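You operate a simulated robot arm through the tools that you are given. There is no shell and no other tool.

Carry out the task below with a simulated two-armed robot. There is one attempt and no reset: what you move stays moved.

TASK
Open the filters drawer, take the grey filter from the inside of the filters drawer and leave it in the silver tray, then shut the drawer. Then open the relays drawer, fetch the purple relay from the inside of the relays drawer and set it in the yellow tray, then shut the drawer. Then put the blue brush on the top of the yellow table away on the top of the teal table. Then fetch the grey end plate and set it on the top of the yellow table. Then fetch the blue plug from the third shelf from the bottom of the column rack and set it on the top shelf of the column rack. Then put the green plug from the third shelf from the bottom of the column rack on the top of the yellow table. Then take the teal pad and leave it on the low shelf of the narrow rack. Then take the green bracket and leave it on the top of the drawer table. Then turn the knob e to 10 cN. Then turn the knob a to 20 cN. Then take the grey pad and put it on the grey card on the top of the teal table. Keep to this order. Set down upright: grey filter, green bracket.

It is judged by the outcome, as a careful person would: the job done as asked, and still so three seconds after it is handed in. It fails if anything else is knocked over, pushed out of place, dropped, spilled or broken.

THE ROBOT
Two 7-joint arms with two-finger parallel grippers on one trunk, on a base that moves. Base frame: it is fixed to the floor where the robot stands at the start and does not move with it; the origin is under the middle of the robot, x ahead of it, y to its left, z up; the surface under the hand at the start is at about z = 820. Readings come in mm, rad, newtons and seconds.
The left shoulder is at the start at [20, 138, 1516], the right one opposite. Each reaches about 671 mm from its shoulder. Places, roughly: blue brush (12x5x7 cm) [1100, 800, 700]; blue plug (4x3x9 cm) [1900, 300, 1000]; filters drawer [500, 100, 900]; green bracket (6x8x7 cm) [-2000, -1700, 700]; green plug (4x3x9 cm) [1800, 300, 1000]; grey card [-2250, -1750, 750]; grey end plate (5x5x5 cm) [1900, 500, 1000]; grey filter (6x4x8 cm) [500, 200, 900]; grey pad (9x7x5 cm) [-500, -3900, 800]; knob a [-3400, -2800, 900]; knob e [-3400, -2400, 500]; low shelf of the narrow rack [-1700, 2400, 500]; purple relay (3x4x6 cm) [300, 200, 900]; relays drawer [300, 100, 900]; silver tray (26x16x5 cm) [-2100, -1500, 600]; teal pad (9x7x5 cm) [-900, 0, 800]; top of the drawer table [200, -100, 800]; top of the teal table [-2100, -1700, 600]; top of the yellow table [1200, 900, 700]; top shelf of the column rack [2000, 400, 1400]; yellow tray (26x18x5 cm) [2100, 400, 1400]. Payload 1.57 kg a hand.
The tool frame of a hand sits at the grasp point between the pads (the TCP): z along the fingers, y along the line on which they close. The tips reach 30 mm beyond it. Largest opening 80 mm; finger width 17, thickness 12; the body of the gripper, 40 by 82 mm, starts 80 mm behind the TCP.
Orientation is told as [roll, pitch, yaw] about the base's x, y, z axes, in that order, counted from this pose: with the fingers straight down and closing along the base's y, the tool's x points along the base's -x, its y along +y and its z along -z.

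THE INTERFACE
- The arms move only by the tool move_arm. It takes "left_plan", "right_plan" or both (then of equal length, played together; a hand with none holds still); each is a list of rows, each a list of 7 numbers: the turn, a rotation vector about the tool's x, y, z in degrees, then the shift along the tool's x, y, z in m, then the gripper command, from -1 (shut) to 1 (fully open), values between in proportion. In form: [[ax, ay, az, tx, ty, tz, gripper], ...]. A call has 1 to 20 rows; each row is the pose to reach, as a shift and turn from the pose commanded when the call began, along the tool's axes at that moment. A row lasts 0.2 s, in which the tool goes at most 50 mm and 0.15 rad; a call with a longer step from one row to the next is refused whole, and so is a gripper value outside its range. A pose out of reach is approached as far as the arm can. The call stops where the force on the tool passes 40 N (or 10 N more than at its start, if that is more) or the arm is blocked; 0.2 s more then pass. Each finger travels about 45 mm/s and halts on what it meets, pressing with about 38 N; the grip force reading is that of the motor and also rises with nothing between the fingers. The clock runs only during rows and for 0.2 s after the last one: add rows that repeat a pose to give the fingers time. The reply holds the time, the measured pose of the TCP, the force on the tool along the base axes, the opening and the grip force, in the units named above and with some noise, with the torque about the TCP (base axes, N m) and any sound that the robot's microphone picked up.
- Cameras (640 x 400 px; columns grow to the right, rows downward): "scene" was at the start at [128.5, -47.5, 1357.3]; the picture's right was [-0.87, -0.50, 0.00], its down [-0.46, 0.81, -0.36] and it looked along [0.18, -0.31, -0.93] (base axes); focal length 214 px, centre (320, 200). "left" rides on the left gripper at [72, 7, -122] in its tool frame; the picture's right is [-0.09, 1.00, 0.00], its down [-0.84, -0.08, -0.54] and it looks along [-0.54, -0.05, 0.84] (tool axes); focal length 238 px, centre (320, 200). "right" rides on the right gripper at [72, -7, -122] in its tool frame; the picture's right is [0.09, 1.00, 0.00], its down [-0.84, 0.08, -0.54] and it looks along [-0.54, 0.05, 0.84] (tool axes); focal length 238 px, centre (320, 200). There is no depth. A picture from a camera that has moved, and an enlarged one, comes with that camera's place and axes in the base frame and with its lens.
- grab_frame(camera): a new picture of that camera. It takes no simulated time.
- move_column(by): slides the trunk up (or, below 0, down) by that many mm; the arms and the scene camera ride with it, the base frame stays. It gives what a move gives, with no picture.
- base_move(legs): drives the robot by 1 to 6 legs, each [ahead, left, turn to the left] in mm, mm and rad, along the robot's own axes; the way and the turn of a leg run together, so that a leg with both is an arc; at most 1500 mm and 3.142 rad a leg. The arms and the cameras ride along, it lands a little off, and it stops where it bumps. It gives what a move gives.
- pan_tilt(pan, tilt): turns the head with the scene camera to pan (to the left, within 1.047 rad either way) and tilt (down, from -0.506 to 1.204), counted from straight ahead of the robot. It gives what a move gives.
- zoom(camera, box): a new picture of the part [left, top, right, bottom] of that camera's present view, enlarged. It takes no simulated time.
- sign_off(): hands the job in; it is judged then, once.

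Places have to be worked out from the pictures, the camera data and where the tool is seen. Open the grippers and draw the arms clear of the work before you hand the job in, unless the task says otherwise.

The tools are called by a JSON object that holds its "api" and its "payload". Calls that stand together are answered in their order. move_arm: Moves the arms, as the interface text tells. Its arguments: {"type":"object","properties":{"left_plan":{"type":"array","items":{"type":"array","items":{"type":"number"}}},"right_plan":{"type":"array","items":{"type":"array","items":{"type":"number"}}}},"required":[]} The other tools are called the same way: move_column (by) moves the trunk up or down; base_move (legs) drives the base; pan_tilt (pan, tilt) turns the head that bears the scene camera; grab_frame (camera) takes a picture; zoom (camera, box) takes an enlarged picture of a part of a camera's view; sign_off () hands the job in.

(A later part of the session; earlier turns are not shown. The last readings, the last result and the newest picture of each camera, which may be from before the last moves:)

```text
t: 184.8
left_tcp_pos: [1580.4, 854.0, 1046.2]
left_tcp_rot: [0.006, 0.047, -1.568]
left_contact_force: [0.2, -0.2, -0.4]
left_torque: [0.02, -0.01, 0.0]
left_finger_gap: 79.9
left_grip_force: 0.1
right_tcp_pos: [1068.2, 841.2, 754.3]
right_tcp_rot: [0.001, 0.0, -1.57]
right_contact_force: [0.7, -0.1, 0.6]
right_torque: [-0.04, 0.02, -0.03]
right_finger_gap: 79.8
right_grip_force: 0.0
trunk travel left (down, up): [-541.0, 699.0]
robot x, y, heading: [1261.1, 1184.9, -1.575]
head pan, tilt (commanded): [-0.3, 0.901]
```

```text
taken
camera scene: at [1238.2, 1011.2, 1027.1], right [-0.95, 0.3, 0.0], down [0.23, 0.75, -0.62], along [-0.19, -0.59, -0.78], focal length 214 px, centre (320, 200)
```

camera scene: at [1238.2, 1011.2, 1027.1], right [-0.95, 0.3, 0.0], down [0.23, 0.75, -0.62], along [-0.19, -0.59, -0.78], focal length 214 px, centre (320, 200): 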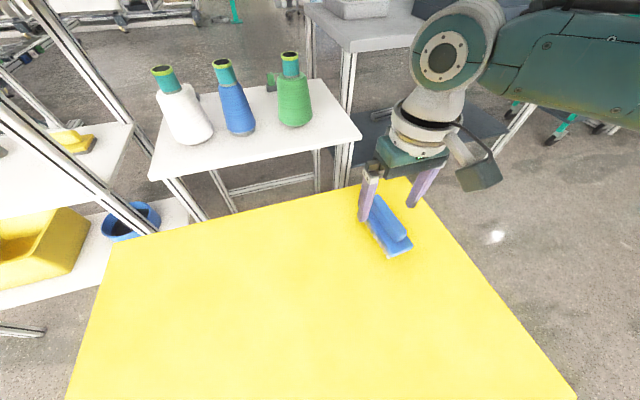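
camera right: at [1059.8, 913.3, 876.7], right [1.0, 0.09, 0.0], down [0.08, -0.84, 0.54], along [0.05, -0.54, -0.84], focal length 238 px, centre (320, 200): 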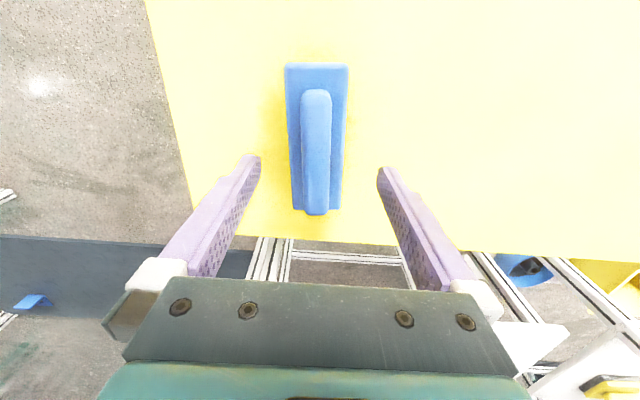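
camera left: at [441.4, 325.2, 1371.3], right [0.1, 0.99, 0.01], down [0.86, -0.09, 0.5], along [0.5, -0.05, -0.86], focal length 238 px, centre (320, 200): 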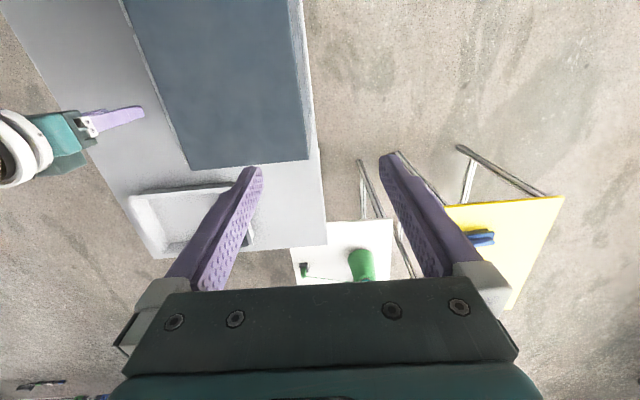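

The brush is yawed about 5° and centred at ≈(1063.5,843) with plate top ≈ z 690. I align and descend to z≈702 so the fingertips bracket the plate, then close.

{"api": "move_arm", "payload": {"right_plan": [[0, 0, -2.5, 0, -0.0045, 0.01, 1], [0, 0, -5, 0, -0.0045, 0.03, 1], [0, 0, -5, 0, -0.0045, 0.05, 1]]}}

{"api": "grab_frame", "payload": {"camera": "right"}}

{"api": "zoom", "payload": {"camera": "scene", "box": [320, 140, 480, 280]}}

```text
t: 185.6
left_tcp_pos: [1579.1, 853.3, 1046.4]
left_tcp_rot: [0.007, 0.045, -1.571]
left_contact_force: [0.8, -0.6, 0.0]
left_torque: [0.02, 0.0, -0.01]
left_finger_gap: 80.0
left_grip_force: 0.1
right_tcp_pos: [1061.9, 842.3, 703.8]
right_tcp_rot: [0.001, -0.001, -1.483]
right_contact_force: [-1.0, 0.0, -0.6]
right_torque: [0.0, 0.0, 0.0]
right_finger_gap: 80.3
right_grip_force: 0.1
trunk travel left (down, up): [-541.0, 699.0]
robot x, y, heading: [1259.9, 1182.0, -1.573]
head pan, tilt (commanded): [-0.3, 0.901]
```

```text
taken
camera right: at [1049.0, 912.3, 827.4], right [0.98, 0.18, 0.0], down [0.15, -0.83, 0.54], along [0.1, -0.53, -0.84], focal length 238 px, centre (320, 200)
```

right: 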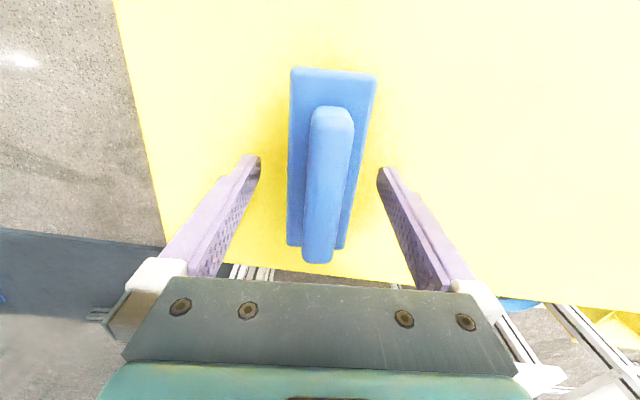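

```text
2.86 times, centred on (400, 210) of scene
camera zoom: at [1238.2, 1011.1, 1027.1], right [-0.95, 0.3, 0.0], down [0.23, 0.75, -0.62], along [-0.19, -0.59, -0.78], focal length 613 px, centre (91, 171)
```

zoom: 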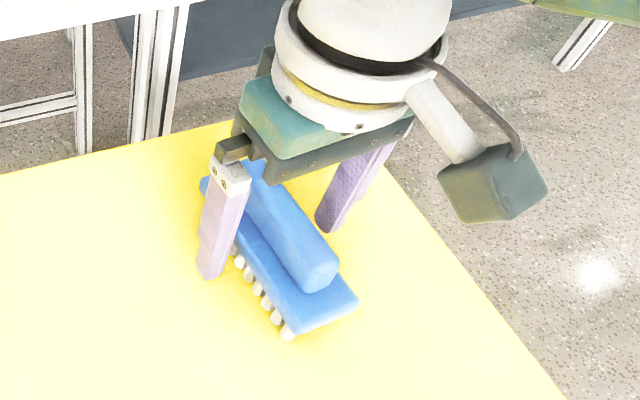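

The hand is aligned with the brush now. I close on the plate.

{"api": "move_arm", "payload": {"right_plan": [[0, 0, 0, 0, 0, 0.003, 0.5], [0, 0, 0, 0, 0, 0.003, 0], [0, 0, 0, 0, 0, 0.003, -0.3], [0, 0, 0, 0, 0, 0.003, -0.3], [0, 0, 0, 0, 0, 0.003, -0.3]]}}

{"api": "grab_frame", "payload": {"camera": "right"}}

```text
t: 186.8
left_tcp_pos: [1579.4, 854.7, 1045.4]
left_tcp_rot: [0.008, 0.045, -1.57]
left_contact_force: [-0.4, 0.0, 0.9]
left_torque: [-0.02, -0.01, -0.01]
left_finger_gap: 79.9
left_grip_force: 0.0
right_tcp_pos: [1061.6, 840.6, 702.8]
right_tcp_rot: [0.0, 0.0, -1.483]
right_contact_force: [0.7, -0.4, 0.3]
right_torque: [-0.04, -0.03, 0.01]
right_finger_gap: 44.2
right_grip_force: 37.7
trunk travel left (down, up): [-541.0, 699.0]
robot x, y, heading: [1258.9, 1183.7, -1.572]
head pan, tilt (commanded): [-0.3, 0.901]
```

```text
taken
camera right: at [1049.0, 912.1, 824.8], right [0.98, 0.18, 0.0], down [0.15, -0.83, 0.54], along [0.1, -0.53, -0.84], focal length 238 px, centre (320, 200)
```

right: 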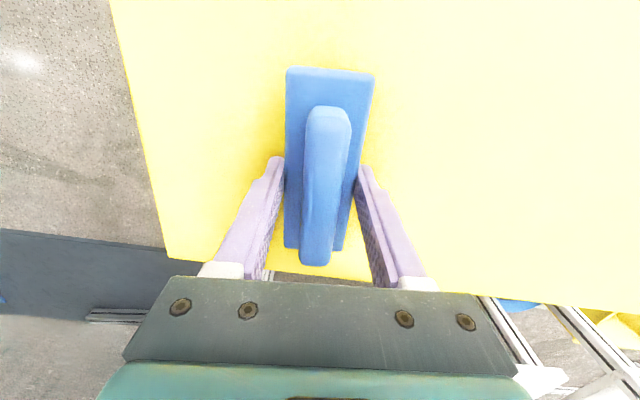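

Gripped at 44 mm. I lift it and check that it hangs level.

{"api": "move_arm", "payload": {"right_plan": [[0, 0, 0, 0, 0, -0.02, -0.3], [0, 0, 0, 0, 0, -0.05, -0.3], [0, 0, 0, 0, 0, -0.09, -0.3], [0, 0, 0, 0, 0, -0.13, -0.3], [0, 0, 5, 0, 0, -0.17, -0.3], [0, 0, 5, 0, 0, -0.2, -0.3]]}}

{"api": "grab_frame", "payload": {"camera": "scene"}}

```text
t: 188.2
left_tcp_pos: [1579.8, 853.6, 1045.5]
left_tcp_rot: [0.009, 0.045, -1.571]
left_contact_force: [-0.6, 1.1, 0.7]
left_torque: [-0.02, -0.02, -0.03]
left_finger_gap: 80.0
left_grip_force: 0.0
right_tcp_pos: [1061.3, 842.0, 901.9]
right_tcp_rot: [0.001, -0.001, -1.571]
right_contact_force: [0.0, -0.2, -1.3]
right_torque: [0.01, 0.0, -0.02]
right_finger_gap: 44.3
right_grip_force: 37.8
trunk travel left (down, up): [-541.0, 699.0]
robot x, y, heading: [1262.8, 1184.3, -1.573]
head pan, tilt (commanded): [-0.3, 0.901]
```

```text
taken
camera scene: at [1237.9, 1011.0, 1027.1], right [-0.95, 0.3, 0.0], down [0.23, 0.75, -0.62], along [-0.19, -0.59, -0.78], focal length 214 px, centre (320, 200)
```

scene: 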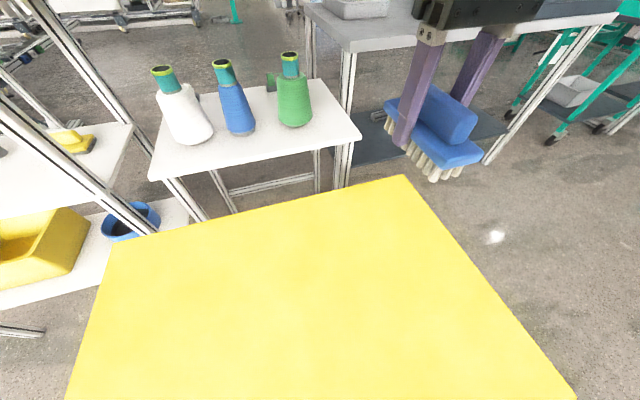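

The brush hangs level in the grip. I raise the trunk, turn back to heading 0 and drive to the north-west of the teal table, finishing with a pure sideways approach to avoid the board.

{"api": "move_column", "payload": {"by": 350}}

{"api": "base_move", "payload": {"legs": [[0, 0, 1.572], [-1258, -695, 0], [-1258, -695, 0], [-1258, -695, 0]]}}

{"api": "pan_tilt", "payload": {"pan": -0.6, "tilt": 0.7}}

{"api": "grab_frame", "payload": {"camera": "scene"}}

```text
t: 191.7
left_tcp_pos: [1579.9, 854.1, 1396.2]
left_tcp_rot: [0.007, 0.045, -1.571]
left_contact_force: [0.9, -0.2, 0.5]
left_torque: [-0.03, -0.03, -0.04]
left_finger_gap: 80.0
left_grip_force: 0.2
right_tcp_pos: [1063.1, 841.9, 1250.2]
right_tcp_rot: [-0.001, -0.001, -1.57]
right_contact_force: [0.8, -0.6, -1.5]
right_torque: [0.01, -0.03, -0.02]
right_finger_gap: 44.3
right_grip_force: 38.0
trunk travel left (down, up): [-891.0, 349.0]
robot x, y, heading: [1258.9, 1182.1, -1.574]
head pan, tilt (commanded): [-0.3, 0.901]
```

```text
t: 216.1
left_tcp_pos: [-2138.9, -638.0, 1395.0]
left_tcp_rot: [0.008, 0.048, 0.013]
left_contact_force: [-0.9, 0.3, 1.1]
left_torque: [0.01, -0.02, -0.02]
left_finger_gap: 80.3
left_grip_force: 0.1
right_tcp_pos: [-2121.3, -1155.1, 1250.4]
right_tcp_rot: [0.001, -0.001, 0.012]
right_contact_force: [0.2, -0.1, -1.9]
right_torque: [-0.07, -0.06, 0.01]
right_finger_gap: 44.3
right_grip_force: 38.4
trunk travel left (down, up): [-891.0, 349.0]
robot x, y, heading: [-2468.2, -957.2, 0.006]
head pan, tilt (commanded): [-0.3, 0.901]
```

```text
t: 216.9
left_tcp_pos: [-2139.9, -636.6, 1395.8]
left_tcp_rot: [0.006, 0.047, 0.013]
left_contact_force: [0.0, 0.3, 0.1]
left_torque: [-0.01, 0.01, -0.03]
left_finger_gap: 79.7
left_grip_force: 0.1
right_tcp_pos: [-2122.0, -1155.3, 1250.1]
right_tcp_rot: [0.0, 0.001, 0.012]
right_contact_force: [0.8, -0.3, -0.6]
right_torque: [0.0, 0.01, 0.01]
right_finger_gap: 44.4
right_grip_force: 38.2
trunk travel left (down, up): [-891.0, 349.0]
robot x, y, heading: [-2464.3, -958.3, 0.009]
head pan, tilt (commanded): [-0.6, 0.7]
```

```text
taken
camera scene: at [-2293.6, -1005.4, 1393.2], right [-0.56, -0.83, 0.0], down [-0.54, 0.36, -0.76], along [0.63, -0.43, -0.64], focal length 214 px, centre (320, 200)
```

scene: 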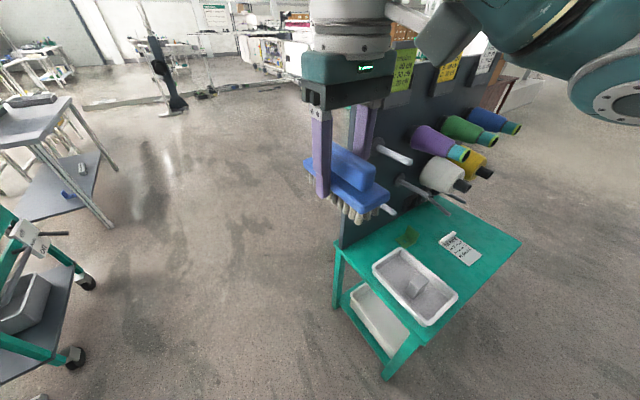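

The table is visible; filter still standing. I slide right along y so the brush comes above the free spot at about (-2170,-1690).

{"api": "base_move", "payload": {"legs": [[-55, -535, -0.01]]}}

{"api": "pan_tilt", "payload": {"pan": -0.6, "tilt": 0.9}}

{"api": "grab_frame", "payload": {"camera": "scene"}}

{"api": "grab_frame", "payload": {"camera": "right"}}

```text
t: 220.0
left_tcp_pos: [-2189.5, -1167.9, 1395.9]
left_tcp_rot: [0.006, 0.046, 0.004]
left_contact_force: [-0.3, -1.1, -0.4]
left_torque: [0.02, -0.04, -0.02]
left_finger_gap: 80.0
left_grip_force: 0.1
right_tcp_pos: [-2177.1, -1685.5, 1251.5]
right_tcp_rot: [-0.001, 0.0, 0.004]
right_contact_force: [0.5, 0.4, -1.2]
right_torque: [0.01, 0.02, 0.01]
right_finger_gap: 44.1
right_grip_force: 38.2
trunk travel left (down, up): [-891.0, 349.0]
robot x, y, heading: [-2519.5, -1485.9, 0.001]
head pan, tilt (commanded): [-0.6, 0.7]
```

```text
t: 220.7
left_tcp_pos: [-2190.0, -1167.0, 1396.1]
left_tcp_rot: [0.007, 0.044, 0.003]
left_contact_force: [0.1, 0.6, -0.3]
left_torque: [0.02, 0.03, 0.0]
left_finger_gap: 80.0
left_grip_force: 0.1
right_tcp_pos: [-2176.2, -1685.8, 1251.2]
right_tcp_rot: [-0.001, 0.001, 0.005]
right_contact_force: [0.8, -0.1, -2.1]
right_torque: [-0.01, 0.0, 0.01]
right_finger_gap: 44.2
right_grip_force: 38.5
trunk travel left (down, up): [-891.0, 349.0]
robot x, y, heading: [-2514.7, -1488.5, -0.0]
head pan, tilt (commanded): [-0.6, 0.901]
```

```text
taken
camera scene: at [-2354.7, -1529.9, 1377.2], right [-0.56, -0.83, 0.0], down [-0.65, 0.44, -0.62], along [0.51, -0.35, -0.78], focal length 214 px, centre (320, 200)
```

scene: 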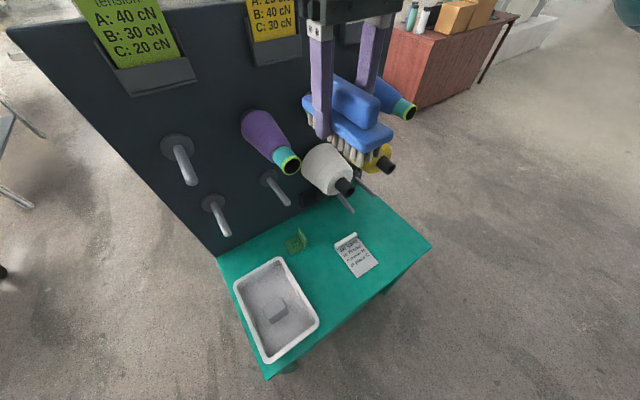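

```text
taken
camera right: at [-2248.5, -1692.8, 1373.9], right [-0.1, 1.0, 0.0], down [0.84, 0.08, 0.54], along [0.54, 0.05, -0.84], focal length 238 px, centre (320, 200)
```

right: 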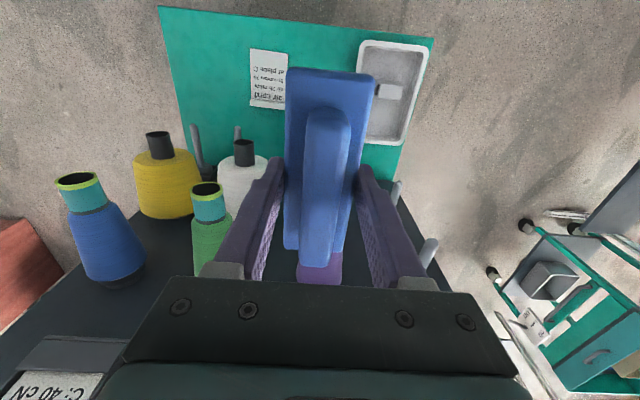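

Spool tips reach only to x≈-2010 while the brush's end is at x≈-2117, so there's clearance. I lower the trunk 350 mm and check again.

{"api": "move_column", "payload": {"by": -350}}

{"api": "grab_frame", "payload": {"camera": "scene"}}

{"api": "grab_frame", "payload": {"camera": "right"}}

```text
t: 224.1
left_tcp_pos: [-2190.0, -1167.4, 1045.4]
left_tcp_rot: [0.006, 0.045, 0.005]
left_contact_force: [-1.0, -0.3, 1.5]
left_torque: [0.04, 0.01, -0.01]
left_finger_gap: 79.9
left_grip_force: 0.0
right_tcp_pos: [-2177.3, -1685.5, 900.8]
right_tcp_rot: [0.0, -0.001, 0.003]
right_contact_force: [-0.1, -0.5, -0.8]
right_torque: [0.02, -0.03, 0.02]
right_finger_gap: 44.3
right_grip_force: 37.8
trunk travel left (down, up): [-541.0, 699.0]
robot x, y, heading: [-2521.3, -1486.5, 0.002]
head pan, tilt (commanded): [-0.6, 0.901]
```

```text
taken
camera scene: at [-2354.7, -1529.9, 1027.1], right [-0.56, -0.83, 0.0], down [-0.65, 0.44, -0.62], along [0.51, -0.35, -0.78], focal length 214 px, centre (320, 200)
```

scene: 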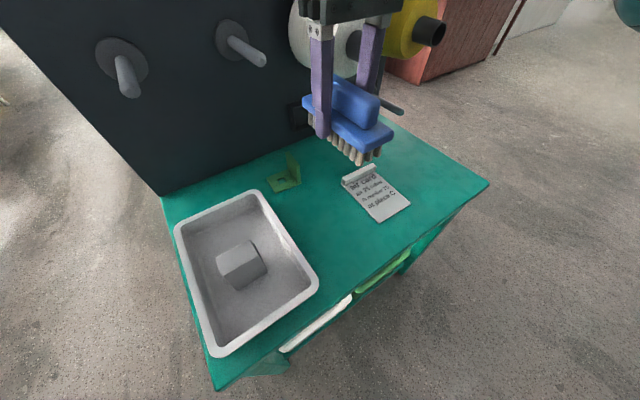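

```text
taken
camera right: at [-2248.5, -1692.8, 1023.9], right [-0.1, 1.0, 0.0], down [0.84, 0.08, 0.54], along [0.54, 0.05, -0.84], focal length 238 px, centre (320, 200)
```

right: 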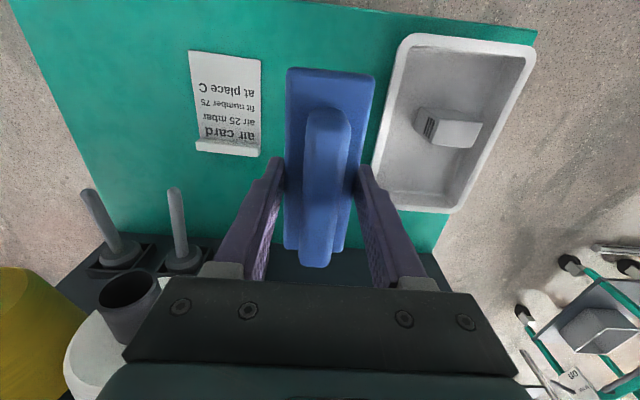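

The spot between tray (y<-1583) and card (y>-1777) is free. I lower the brush with the arm by 175 mm and then creep.

{"api": "move_arm", "payload": {"right_plan": [[0, 0, 0, 0, 0, 0.04, -0.3], [0, 0, 0, 0, 0, 0.085, -0.3], [0, 0, 0, 0, 0, 0.13, -0.3], [0, 0, 0, 0, 0, 0.165, -0.3], [0, 0, 0, 0, 0, 0.19, -0.3]]}}

{"api": "zoom", "payload": {"camera": "scene", "box": [200, 120, 440, 290]}}

```text
t: 225.3
left_tcp_pos: [-2190.1, -1167.8, 1046.5]
left_tcp_rot: [0.007, 0.046, 0.004]
left_contact_force: [-0.5, 0.7, -0.3]
left_torque: [0.01, -0.01, -0.01]
left_finger_gap: 80.0
left_grip_force: 0.1
right_tcp_pos: [-2178.6, -1685.2, 709.1]
right_tcp_rot: [0.0, -0.001, 0.004]
right_contact_force: [0.0, -0.4, -1.1]
right_torque: [-0.01, -0.01, 0.02]
right_finger_gap: 44.1
right_grip_force: 37.9
trunk travel left (down, up): [-541.0, 699.0]
robot x, y, heading: [-2514.1, -1488.6, 0.001]
head pan, tilt (commanded): [-0.6, 0.901]
```

```text
2.35 times, centred on (320, 205) of scene
camera zoom: at [-2354.8, -1529.7, 1027.1], right [-0.56, -0.83, 0.0], down [-0.65, 0.44, -0.62], along [0.51, -0.35, -0.78], focal length 505 px, centre (320, 188)
```

zoom: 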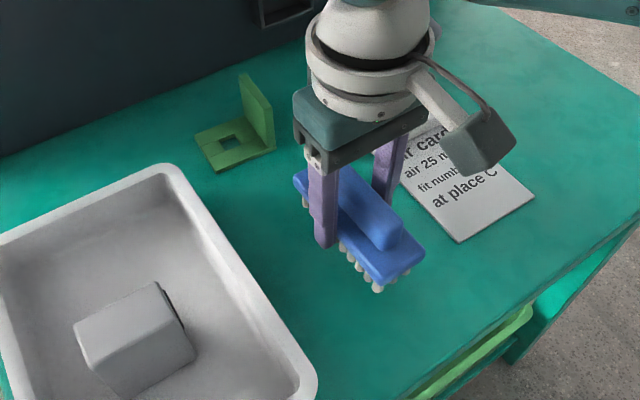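

The brush hovers just above the table. I creep down.

{"api": "move_arm", "payload": {"right_plan": [[0, 0, 0, 0, 0, 0.005, -0.3], [0, 0, 0, 0, 0, 0.01, -0.3]]}}

{"api": "move_arm", "payload": {"right_plan": [[0, 0, 0, 0, 0, 0.003, -0.3], [0, 0, 0, 0, 0, 0.005, -0.3]]}}

{"api": "move_arm", "payload": {"right_plan": [[0, 0, 0, 0, 0, 0.002, -0.3], [0, 0, 0, 0, 0, 0.004, -0.3]]}}

```text
t: 225.9
left_tcp_pos: [-2189.3, -1167.8, 1046.0]
left_tcp_rot: [0.007, 0.045, 0.003]
left_contact_force: [0.0, 0.4, -0.3]
left_torque: [0.01, 0.01, -0.01]
left_finger_gap: 80.0
left_grip_force: 0.0
right_tcp_pos: [-2176.6, -1685.6, 700.0]
right_tcp_rot: [0.0, 0.0, 0.005]
right_contact_force: [0.4, 0.9, -1.8]
right_torque: [0.05, 0.01, 0.0]
right_finger_gap: 44.0
right_grip_force: 38.0
trunk travel left (down, up): [-541.0, 699.0]
robot x, y, heading: [-2514.1, -1488.8, -0.002]
head pan, tilt (commanded): [-0.6, 0.901]
```

```text
t: 226.5
left_tcp_pos: [-2190.9, -1167.1, 1045.9]
left_tcp_rot: [0.008, 0.045, 0.004]
left_contact_force: [0.0, 0.8, -0.3]
left_torque: [0.02, 0.0, 0.05]
left_finger_gap: 79.9
left_grip_force: 0.2
right_tcp_pos: [-2177.1, -1685.2, 695.2]
right_tcp_rot: [-0.001, 0.0, 0.005]
right_contact_force: [-0.1, -0.5, -0.8]
right_torque: [0.03, 0.0, 0.01]
right_finger_gap: 44.2
right_grip_force: 38.1
trunk travel left (down, up): [-541.0, 699.0]
robot x, y, heading: [-2516.7, -1489.6, -0.004]
head pan, tilt (commanded): [-0.6, 0.901]
```

```text
t: 227.1
left_tcp_pos: [-2189.6, -1168.2, 1045.6]
left_tcp_rot: [0.006, 0.045, 0.003]
left_contact_force: [-0.8, -0.7, 0.0]
left_torque: [-0.01, -0.01, 0.01]
left_finger_gap: 80.0
left_grip_force: 0.1
right_tcp_pos: [-2177.3, -1685.9, 692.5]
right_tcp_rot: [0.0, 0.001, 0.004]
right_contact_force: [-0.1, 0.7, -1.4]
right_torque: [0.0, 0.0, 0.03]
right_finger_gap: 44.2
right_grip_force: 37.9
trunk travel left (down, up): [-541.0, 699.0]
robot x, y, heading: [-2518.1, -1488.0, 0.0]
head pan, tilt (commanded): [-0.6, 0.901]
```

No contact yet at z=692; I keep going in small steps.

{"api": "move_arm", "payload": {"right_plan": [[0, 0, 0, 0, 0, 0.002, -0.3], [0, 0, 0, 0, 0, 0.004, -0.3]]}}

{"api": "move_arm", "payload": {"right_plan": [[0, 0, 0, 0, 0, 0.002, -0.3], [0, 0, 0, 0, 0, 0.004, -0.3]]}}

{"api": "zoom", "payload": {"camera": "scene", "box": [290, 150, 420, 250]}}

```text
t: 227.7
left_tcp_pos: [-2190.1, -1167.6, 1046.0]
left_tcp_rot: [0.007, 0.046, 0.004]
left_contact_force: [-0.1, 0.6, -1.7]
left_torque: [-0.02, -0.04, 0.0]
left_finger_gap: 79.6
left_grip_force: 0.1
right_tcp_pos: [-2176.1, -1685.5, 688.2]
right_tcp_rot: [-0.001, 0.0, 0.004]
right_contact_force: [0.7, 0.1, -1.4]
right_torque: [0.0, 0.0, 0.04]
right_finger_gap: 44.0
right_grip_force: 37.7
trunk travel left (down, up): [-541.0, 699.0]
robot x, y, heading: [-2515.3, -1488.9, -0.002]
head pan, tilt (commanded): [-0.6, 0.901]
```

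```text
t: 228.3
left_tcp_pos: [-2189.2, -1168.8, 1046.9]
left_tcp_rot: [0.007, 0.045, 0.005]
left_contact_force: [0.6, 0.4, -0.2]
left_torque: [0.01, 0.01, -0.01]
left_finger_gap: 80.2
left_grip_force: 0.0
right_tcp_pos: [-2176.2, -1685.1, 682.8]
right_tcp_rot: [0.001, 0.001, 0.003]
right_contact_force: [0.2, 0.3, -0.8]
right_torque: [0.02, 0.01, 0.01]
right_finger_gap: 44.2
right_grip_force: 37.8
trunk travel left (down, up): [-541.0, 699.0]
robot x, y, heading: [-2516.6, -1488.1, -0.002]
head pan, tilt (commanded): [-0.6, 0.901]
```

```text
4.00 times, centred on (355, 200) of scene
camera zoom: at [-2354.7, -1529.9, 1027.1], right [-0.56, -0.83, 0.0], down [-0.65, 0.44, -0.62], along [0.51, -0.35, -0.78], focal length 858 px, centre (180, 200)
```

zoom: 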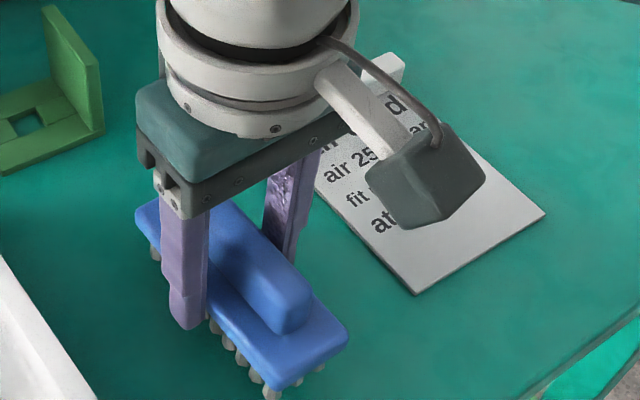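

Still a small gap visible beneath the bristles. Continue.

{"api": "move_arm", "payload": {"right_plan": [[0, 0, 0, 0, 0, 0.002, -0.3], [0, 0, 0, 0, 0, 0.004, -0.3]]}}

{"api": "move_arm", "payload": {"right_plan": [[0, 0, 0, 0, 0, 0.002, -0.3], [0, 0, 0, 0, 0, 0.004, -0.3]]}}

{"api": "move_arm", "payload": {"right_plan": [[0, 0, 0, 0, 0, 0.002, -0.3], [0, 0, 0, 0, 0, 0.003, -0.3]]}}

```text
t: 228.9
left_tcp_pos: [-2190.5, -1167.6, 1046.9]
left_tcp_rot: [0.007, 0.047, 0.005]
left_contact_force: [0.0, 0.4, -0.4]
left_torque: [-0.03, 0.0, -0.01]
left_finger_gap: 79.9
left_grip_force: 0.0
right_tcp_pos: [-2175.8, -1685.2, 678.8]
right_tcp_rot: [-0.001, 0.0, 0.004]
right_contact_force: [0.4, -0.2, -2.0]
right_torque: [-0.01, -0.01, -0.04]
right_finger_gap: 44.3
right_grip_force: 37.9
trunk travel left (down, up): [-541.0, 699.0]
robot x, y, heading: [-2516.8, -1485.9, -0.002]
head pan, tilt (commanded): [-0.6, 0.901]
```

```text
t: 229.5
left_tcp_pos: [-2189.9, -1167.4, 1045.9]
left_tcp_rot: [0.007, 0.046, 0.003]
left_contact_force: [-0.4, -0.4, 0.3]
left_torque: [-0.01, 0.01, -0.01]
left_finger_gap: 80.1
left_grip_force: 0.0
right_tcp_pos: [-2176.1, -1684.7, 675.0]
right_tcp_rot: [0.0, -0.001, 0.004]
right_contact_force: [0.3, -0.1, -2.0]
right_torque: [0.0, 0.01, 0.01]
right_finger_gap: 44.1
right_grip_force: 38.0
trunk travel left (down, up): [-541.0, 699.0]
robot x, y, heading: [-2520.4, -1486.8, 0.001]
head pan, tilt (commanded): [-0.6, 0.901]
```

```text
t: 230.1
left_tcp_pos: [-2190.6, -1166.5, 1045.7]
left_tcp_rot: [0.006, 0.046, 0.002]
left_contact_force: [-0.6, 0.2, -0.9]
left_torque: [-0.01, 0.01, -0.01]
left_finger_gap: 79.9
left_grip_force: 0.1
right_tcp_pos: [-2175.9, -1685.1, 672.6]
right_tcp_rot: [0.0, 0.001, 0.003]
right_contact_force: [-0.2, 0.8, -0.9]
right_torque: [-0.02, 0.0, 0.0]
right_finger_gap: 44.3
right_grip_force: 38.2
trunk travel left (down, up): [-541.0, 699.0]
robot x, y, heading: [-2517.8, -1487.0, 0.002]
head pan, tilt (commanded): [-0.6, 0.901]
```

Tips are at z≈642 and the table about 628; still no contact, so I go on carefully.

{"api": "move_arm", "payload": {"right_plan": [[0, 0, 0, 0, 0, 0.002, -0.3], [0, 0, 0, 0, 0, 0.003, -0.3]]}}

{"api": "move_arm", "payload": {"right_plan": [[0, 0, 0, 0, 0, 0.002, -0.3], [0, 0, 0, 0, 0, 0.003, -0.3]]}}

{"api": "zoom", "payload": {"camera": "scene", "box": [290, 150, 420, 250]}}

```text
t: 230.7
left_tcp_pos: [-2190.1, -1167.6, 1045.6]
left_tcp_rot: [0.006, 0.045, 0.004]
left_contact_force: [-0.2, -0.7, 0.0]
left_torque: [-0.03, -0.01, 0.03]
left_finger_gap: 79.6
left_grip_force: 0.1
right_tcp_pos: [-2175.1, -1685.2, 671.7]
right_tcp_rot: [0.003, 0.0, 0.002]
right_contact_force: [-9.9, 2.3, 30.9]
right_torque: [-0.03, 0.26, 0.02]
right_finger_gap: 44.5
right_grip_force: 37.9
trunk travel left (down, up): [-541.0, 699.0]
robot x, y, heading: [-2515.9, -1487.6, 0.001]
head pan, tilt (commanded): [-0.6, 0.901]
```

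```text
t: 231.3
left_tcp_pos: [-2189.4, -1168.1, 1045.7]
left_tcp_rot: [0.005, 0.046, 0.003]
left_contact_force: [-0.5, 0.0, -0.5]
left_torque: [0.01, -0.02, 0.01]
left_finger_gap: 80.1
left_grip_force: 0.1
right_tcp_pos: [-2175.1, -1684.8, 667.4]
right_tcp_rot: [0.003, -0.004, 0.005]
right_contact_force: [-6.0, 3.3, 32.5]
right_torque: [0.05, 0.03, 0.01]
right_finger_gap: 44.3
right_grip_force: 38.4
trunk travel left (down, up): [-541.0, 699.0]
robot x, y, heading: [-2518.5, -1487.2, -0.002]
head pan, tilt (commanded): [-0.6, 0.901]
```

```text
4.00 times, centred on (355, 200) of scene
camera zoom: at [-2354.1, -1530.3, 1027.4], right [-0.56, -0.83, 0.0], down [-0.65, 0.44, -0.62], along [0.51, -0.35, -0.78], focal length 858 px, centre (180, 200)
```

zoom: 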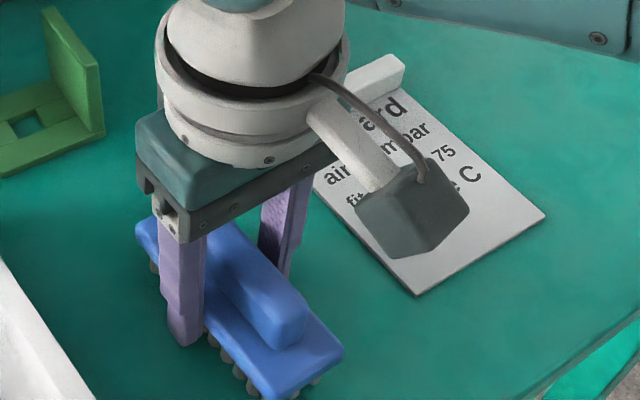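

Contact (about 32 N). I ease up, open, and rise.

{"api": "move_arm", "payload": {"right_plan": [[0, 0, 0, 0, 0, -0.003, 0], [0, 0, 0, 0, 0, -0.003, 0.4], [0, 0, 0, 0, 0, -0.003, 0.8], [0, 0, 0, 0, 0, -0.003, 0.8], [0, 0, 0, 0, 0, -0.03, 0.8], [0, 0, 0, 0, 0, -0.07, 0.8], [0, 0, 0, 0, 0, -0.11, 0.8], [0, 0, 0, 0, 0, -0.15, 0.8], [0, 0, 0, 0, 0, -0.19, 0.8], [0, 0, 0, 0, 0, -0.23, 0.8]]}}

{"api": "grab_frame", "payload": {"camera": "scene"}}

{"api": "grab_frame", "payload": {"camera": "right"}}

```text
t: 233.5
left_tcp_pos: [-2190.4, -1167.9, 1046.4]
left_tcp_rot: [0.007, 0.044, 0.003]
left_contact_force: [-0.7, 0.6, 0.1]
left_torque: [-0.02, -0.01, -0.02]
left_finger_gap: 79.9
left_grip_force: 0.0
right_tcp_pos: [-2176.3, -1684.5, 896.7]
right_tcp_rot: [-0.003, 0.001, 0.003]
right_contact_force: [-0.2, -0.4, -0.1]
right_torque: [-0.01, 0.0, 0.03]
right_finger_gap: 72.1
right_grip_force: 0.0
trunk travel left (down, up): [-541.0, 699.0]
robot x, y, heading: [-2517.2, -1487.4, -0.001]
head pan, tilt (commanded): [-0.6, 0.901]
```

```text
taken
camera scene: at [-2354.5, -1530.0, 1027.1], right [-0.56, -0.83, 0.0], down [-0.65, 0.44, -0.62], along [0.51, -0.35, -0.78], focal length 214 px, centre (320, 200)
```

scene: 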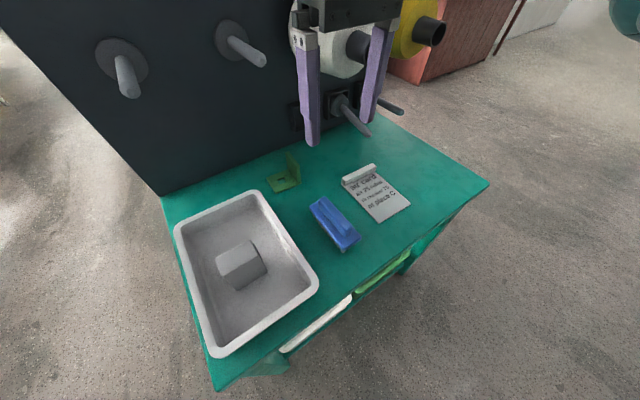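

```text
taken
camera right: at [-2248.4, -1691.8, 1019.9], right [-0.09, 1.0, 0.0], down [0.84, 0.08, 0.54], along [0.54, 0.05, -0.84], focal length 238 px, centre (320, 200)
```

right: 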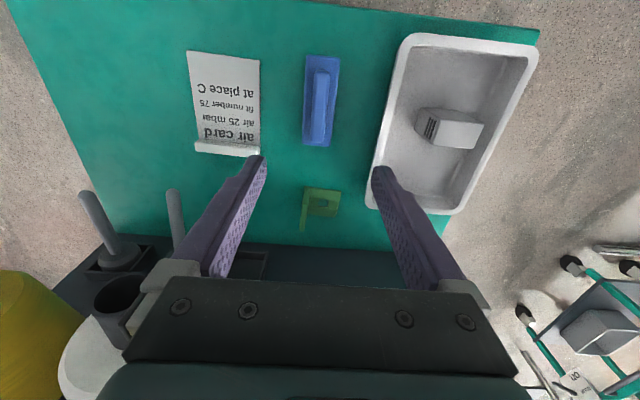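

The brush is on the teal table. Next is the grey end plate on the column rack: I raise the trunk, back out north, and drive to the area north of the rack.

{"api": "move_column", "payload": {"by": 400}}

{"api": "base_move", "payload": {"legs": [[0, 620, 0], [1306, 679, 0], [1306, 679, 0], [1306, 679, 0]]}}

{"api": "pan_tilt", "payload": {"pan": -0.6, "tilt": 0.4}}

{"api": "grab_frame", "payload": {"camera": "scene"}}

```text
t: 237.3
left_tcp_pos: [-2190.0, -1167.4, 1445.1]
left_tcp_rot: [0.008, 0.046, 0.004]
left_contact_force: [-0.2, 0.1, -0.6]
left_torque: [-0.01, 0.03, -0.01]
left_finger_gap: 80.0
left_grip_force: 0.1
right_tcp_pos: [-2176.7, -1684.9, 1297.1]
right_tcp_rot: [0.001, 0.0, 0.003]
right_contact_force: [-0.5, 0.4, -0.6]
right_torque: [-0.01, 0.01, 0.02]
right_finger_gap: 72.1
right_grip_force: 0.0
trunk travel left (down, up): [-941.0, 299.0]
robot x, y, heading: [-2519.4, -1488.0, -0.001]
head pan, tilt (commanded): [-0.6, 0.901]
```

```text
t: 261.5
left_tcp_pos: [1712.8, 1482.1, 1446.3]
left_tcp_rot: [0.006, 0.045, -0.003]
left_contact_force: [0.0, 0.6, 0.0]
left_torque: [0.01, 0.03, -0.01]
left_finger_gap: 80.2
left_grip_force: 0.0
right_tcp_pos: [1723.4, 967.1, 1297.2]
right_tcp_rot: [-0.002, -0.001, -0.004]
right_contact_force: [0.2, -0.5, 0.8]
right_torque: [0.01, 0.0, 0.0]
right_finger_gap: 71.8
right_grip_force: 0.1
trunk travel left (down, up): [-941.0, 299.0]
robot x, y, heading: [1381.5, 1164.0, -0.009]
head pan, tilt (commanded): [-0.6, 0.901]
```

```text
t: 262.4
left_tcp_pos: [1711.3, 1482.8, 1446.1]
left_tcp_rot: [0.006, 0.044, -0.004]
left_contact_force: [0.1, -0.8, -0.7]
left_torque: [0.03, 0.03, 0.01]
left_finger_gap: 80.1
left_grip_force: 0.1
right_tcp_pos: [1721.4, 966.8, 1297.0]
right_tcp_rot: [0.0, 0.0, -0.003]
right_contact_force: [0.0, -0.1, -0.1]
right_torque: [0.0, 0.01, 0.0]
right_finger_gap: 72.2
right_grip_force: 0.0
trunk travel left (down, up): [-941.0, 299.0]
robot x, y, heading: [1381.3, 1164.5, -0.009]
head pan, tilt (commanded): [-0.6, 0.4]
```

```text
taken
camera scene: at [1559.5, 1112.7, 1470.1], right [-0.57, -0.82, 0.0], down [-0.32, 0.22, -0.92], along [0.76, -0.53, -0.39], focal length 214 px, centre (320, 200)
```

scene: 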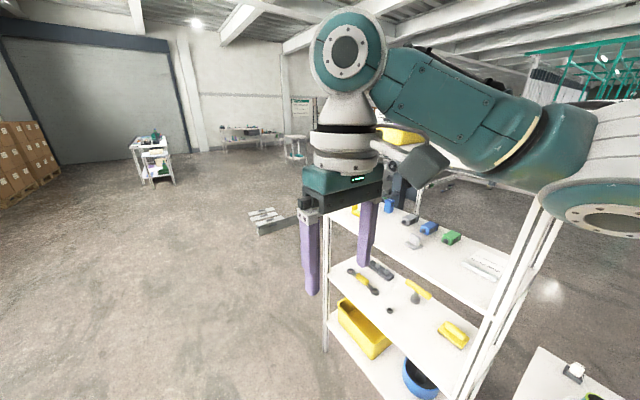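

The arm blocks the view; I turn to face the rack's north side and move over so that it's ahead of me.

{"api": "base_move", "payload": {"legs": [[0, 0, -1.562], [0, 500, 0]]}}

{"api": "pan_tilt", "payload": {"pan": 0.0, "tilt": 0.6}}

{"api": "grab_frame", "payload": {"camera": "scene"}}

```text
t: 269.1
left_tcp_pos: [2213.6, 856.1, 1446.8]
left_tcp_rot: [0.007, 0.048, -1.546]
left_contact_force: [-1.0, 0.0, 0.7]
left_torque: [0.01, -0.01, -0.04]
left_finger_gap: 80.1
left_grip_force: 0.0
right_tcp_pos: [1697.1, 830.0, 1295.8]
right_tcp_rot: [0.0, -0.001, -1.545]
right_contact_force: [0.5, -0.5, -0.7]
right_torque: [0.01, -0.05, 0.0]
right_finger_gap: 72.0
right_grip_force: 0.1
trunk travel left (down, up): [-941.0, 299.0]
robot x, y, heading: [1885.3, 1176.7, -1.55]
head pan, tilt (commanded): [-0.6, 0.4]
```

```text
t: 270.1
left_tcp_pos: [2211.9, 854.3, 1446.7]
left_tcp_rot: [0.008, 0.046, -1.546]
left_contact_force: [0.4, -0.1, 0.2]
left_torque: [-0.01, 0.0, -0.01]
left_finger_gap: 79.9
left_grip_force: 0.1
right_tcp_pos: [1696.1, 830.5, 1296.1]
right_tcp_rot: [0.0, 0.0, -1.547]
right_contact_force: [-0.2, -0.8, -0.2]
right_torque: [-0.02, -0.02, -0.03]
right_finger_gap: 72.0
right_grip_force: 0.0
trunk travel left (down, up): [-941.0, 299.0]
robot x, y, heading: [1887.4, 1174.9, -1.548]
head pan, tilt (commanded): [0.0, 0.6]
```

```text
taken
camera scene: at [1890.0, 988.9, 1451.9], right [-1.0, -0.02, 0.0], down [-0.01, 0.56, -0.83], along [0.02, -0.83, -0.56], focal length 214 px, centre (320, 200)
```

scene: 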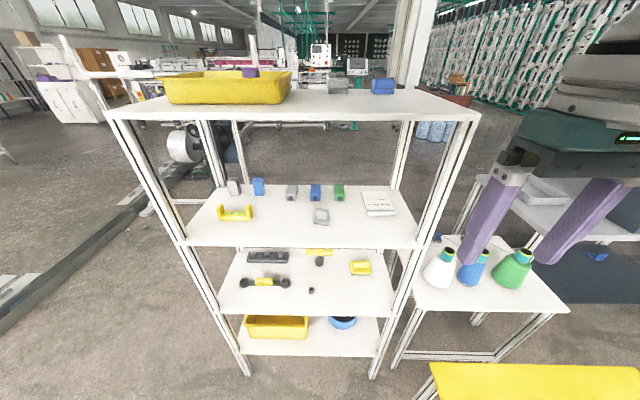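

Now the rack's four shelves are in clear view. I zoom into the third shelf.

{"api": "zoom", "payload": {"camera": "scene", "box": [180, 165, 420, 255]}}

{"api": "zoom", "payload": {"camera": "scene", "box": [270, 170, 370, 235]}}

```text
2.67 times, centred on (300, 210) of scene
camera zoom: at [1890.0, 988.9, 1451.9], right [-1.0, -0.02, 0.0], down [-0.01, 0.56, -0.83], along [0.02, -0.83, -0.56], focal length 572 px, centre (373, 173)
```

zoom: 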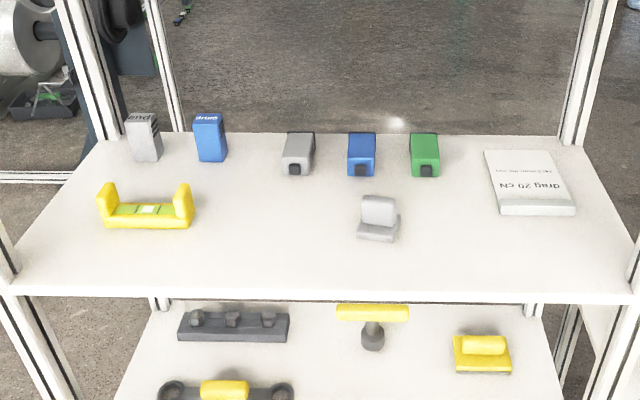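

```text
6.15 times, centred on (320, 202) of scene
camera zoom: at [1890.0, 988.9, 1451.9], right [-1.0, -0.02, 0.0], down [-0.01, 0.56, -0.83], along [0.02, -0.83, -0.56], focal length 1320 px, centre (320, 185)
```

zoom: 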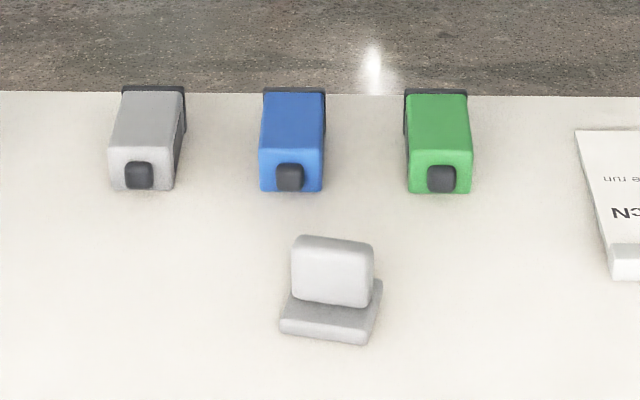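

The plugs lie on the shelf near its south edge (blue ≈(1921,335), green ≈(1838,335)), and the grey end plate is the small L-shaped piece at ≈(1897,492), shelf z≈1034. The shelf above leaves ~300 mm, so I'll reach in with a 45° tilted hand from the north. First I position: shift +x by 205 and lower, then tilt.

{"api": "base_move", "payload": {"legs": [[0, 205, -0.022]]}}

{"api": "move_column", "payload": {"by": -150}}

{"api": "move_arm", "payload": {"right_plan": [[0, -7.5, 0, -0.015, 0, 0, 1], [0, -15, 0, -0.03, 0, 0, 1], [0, -22.5, 0, -0.045, 0, 0, 1], [0, -30, 0, -0.06, 0, 0, 1], [0, -37.5, 0, -0.08, 0, 0, 1], [0, -45, 0, -0.1, 0, 0, 1]]}}

{"api": "grab_frame", "payload": {"camera": "right"}}

{"api": "grab_frame", "payload": {"camera": "scene"}}

```text
t: 271.7
left_tcp_pos: [2410.1, 850.1, 1447.3]
left_tcp_rot: [0.008, 0.044, -1.569]
left_contact_force: [-0.2, 0.6, 0.7]
left_torque: [-0.02, -0.01, 0.01]
left_finger_gap: 79.9
left_grip_force: 0.1
right_tcp_pos: [1894.4, 837.3, 1297.6]
right_tcp_rot: [0.0, 0.0, -1.565]
right_contact_force: [-0.8, 0.3, -0.7]
right_torque: [-0.01, 0.0, 0.0]
right_finger_gap: 71.8
right_grip_force: 0.0
trunk travel left (down, up): [-941.0, 299.0]
robot x, y, heading: [2092.9, 1175.4, -1.569]
head pan, tilt (commanded): [0.0, 0.6]
```

```text
t: 273.5
left_tcp_pos: [2410.6, 851.0, 1295.7]
left_tcp_rot: [0.007, 0.046, -1.568]
left_contact_force: [-0.2, 0.4, 0.5]
left_torque: [-0.01, -0.01, 0.0]
left_finger_gap: 79.8
left_grip_force: 0.0
right_tcp_pos: [1894.5, 836.7, 1146.6]
right_tcp_rot: [0.001, 0.001, -1.564]
right_contact_force: [0.5, 0.5, -0.2]
right_torque: [0.01, -0.01, 0.0]
right_finger_gap: 72.0
right_grip_force: 0.1
trunk travel left (down, up): [-791.0, 449.0]
robot x, y, heading: [2085.9, 1181.1, -1.566]
head pan, tilt (commanded): [0.0, 0.6]
```

```text
t: 274.9
left_tcp_pos: [2409.8, 851.6, 1295.7]
left_tcp_rot: [0.007, 0.045, -1.568]
left_contact_force: [-0.6, -0.2, -0.3]
left_torque: [-0.01, 0.02, -0.01]
left_finger_gap: 80.1
left_grip_force: 0.0
right_tcp_pos: [1895.3, 736.5, 1148.4]
right_tcp_rot: [-0.001, -0.788, -1.565]
right_contact_force: [0.6, -0.4, -0.6]
right_torque: [-0.01, 0.01, -0.01]
right_finger_gap: 80.1
right_grip_force: 0.0
trunk travel left (down, up): [-791.0, 449.0]
robot x, y, heading: [2084.0, 1177.1, -1.573]
head pan, tilt (commanded): [0.0, 0.6]
```

```text
taken
camera right: at [1887.0, 873.8, 1183.6], right [1.0, 0.07, -0.07], down [0.08, -0.21, 0.98], along [0.05, -0.98, -0.21], focal length 238 px, centre (320, 200)
```

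right: 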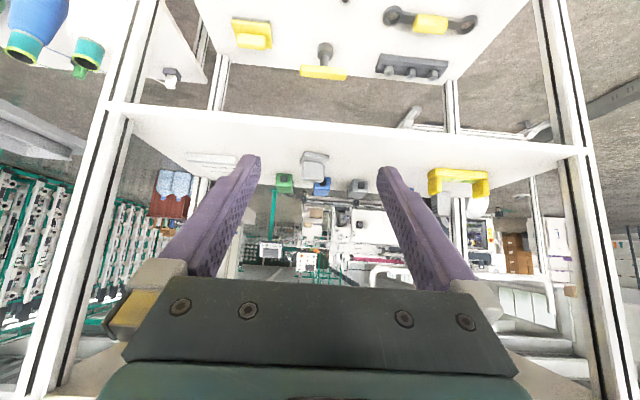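

```text
taken
camera scene: at [2090.4, 991.2, 1301.9], right [-1.0, 0.0, 0.0], down [0.0, 0.56, -0.83], along [0.0, -0.83, -0.56], focal length 214 px, centre (320, 200)
```

scene: 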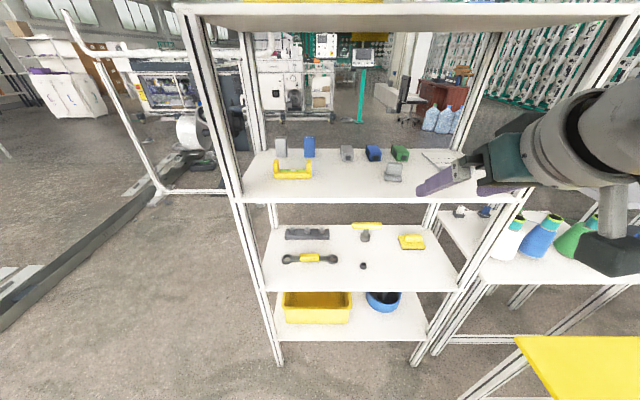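

The tilted hand looks into the third shelf and the end plate is between the fingers' lines. I zoom in on it.

{"api": "zoom", "payload": {"camera": "right", "box": [260, 110, 380, 200]}}

{"api": "zoom", "payload": {"camera": "scene", "box": [330, 130, 490, 230]}}

```text
4.44 times, centred on (320, 155) of right
camera zoom: at [1887.0, 873.8, 1183.6], right [1.0, 0.07, -0.07], down [0.08, -0.21, 0.98], along [0.05, -0.98, -0.21], focal length 1059 px, centre (320, 400)
```

zoom: 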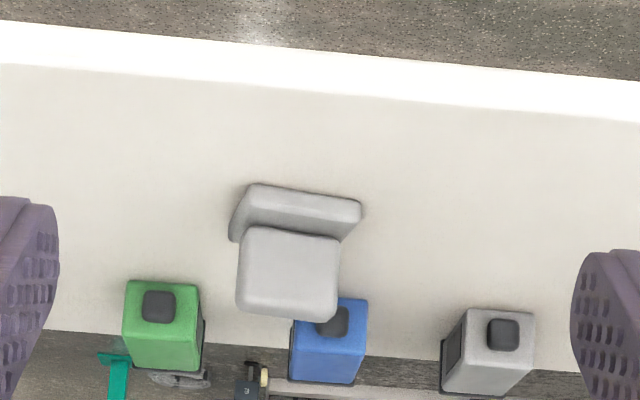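

```text
4.00 times, centred on (410, 180) of scene
camera zoom: at [2090.4, 991.2, 1301.9], right [-1.0, 0.0, 0.0], down [0.0, 0.56, -0.83], along [0.0, -0.83, -0.56], focal length 858 px, centre (-40, 280)
```

zoom: 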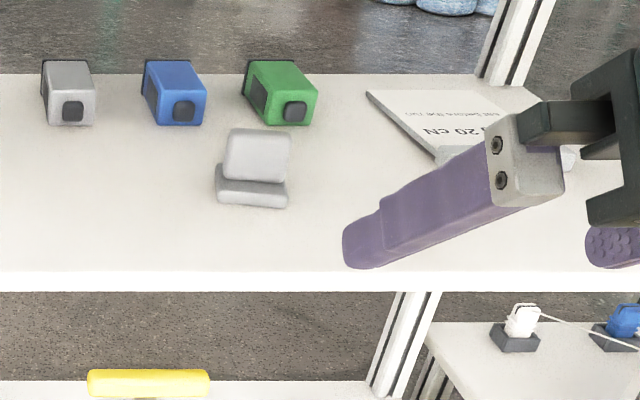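

Triangulating puts the shelf at z≈1022 and the plate's upright part at ≈(1895,461) with top ≈1072. I drive 200 mm closer, keeping the tilted hand above shelf level.

{"api": "base_move", "payload": {"legs": [[200, 0, 0]]}}

{"api": "grab_frame", "payload": {"camera": "right"}}

{"api": "zoom", "payload": {"camera": "right", "box": [240, 60, 400, 200]}}

{"api": "grab_frame", "payload": {"camera": "scene"}}

```text
t: 276.5
left_tcp_pos: [2408.7, 653.4, 1296.4]
left_tcp_rot: [0.007, 0.047, -1.567]
left_contact_force: [0.8, -0.6, -0.9]
left_torque: [-0.02, -0.01, 0.02]
left_finger_gap: 79.8
left_grip_force: 0.1
right_tcp_pos: [1893.9, 539.6, 1146.5]
right_tcp_rot: [0.0, -0.786, -1.566]
right_contact_force: [0.2, -0.9, -0.1]
right_torque: [-0.01, -0.02, -0.01]
right_finger_gap: 80.1
right_grip_force: 0.0
trunk travel left (down, up): [-791.0, 449.0]
robot x, y, heading: [2089.5, 982.3, -1.57]
head pan, tilt (commanded): [0.0, 0.6]
```

```text
taken
camera right: at [1887.0, 677.1, 1183.6], right [1.0, 0.07, -0.06], down [0.08, -0.21, 0.97], along [0.05, -0.98, -0.21], focal length 238 px, centre (320, 200)
```

right: 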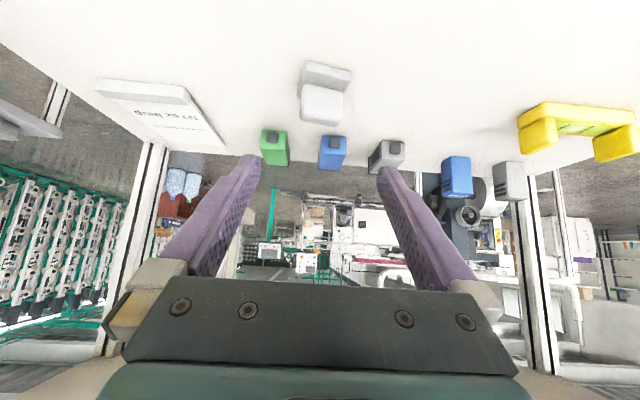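

```text
2.86 times, centred on (320, 130) of right
camera zoom: at [1887.0, 677.1, 1183.6], right [1.0, 0.07, -0.06], down [0.08, -0.21, 0.97], along [0.05, -0.98, -0.21], focal length 681 px, centre (320, 400)
```

zoom: 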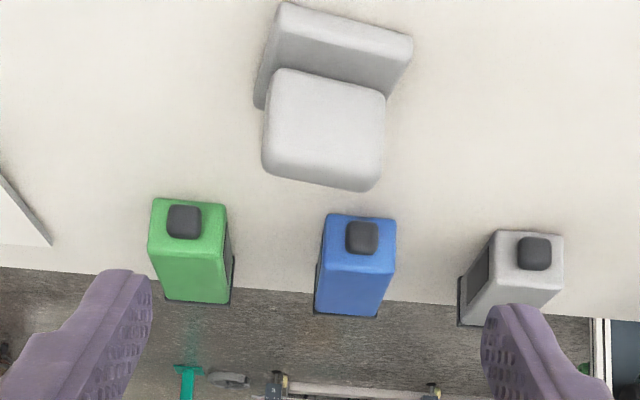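

```text
taken
camera scene: at [2090.4, 794.1, 1301.9], right [-1.0, 0.0, 0.0], down [0.0, 0.56, -0.83], along [0.0, -0.83, -0.56], focal length 214 px, centre (320, 200)
```

scene: 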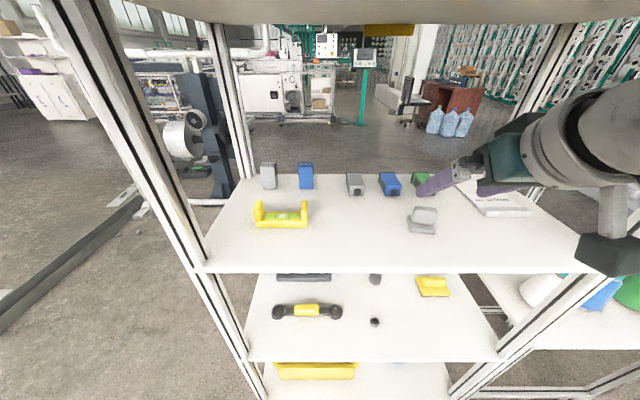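

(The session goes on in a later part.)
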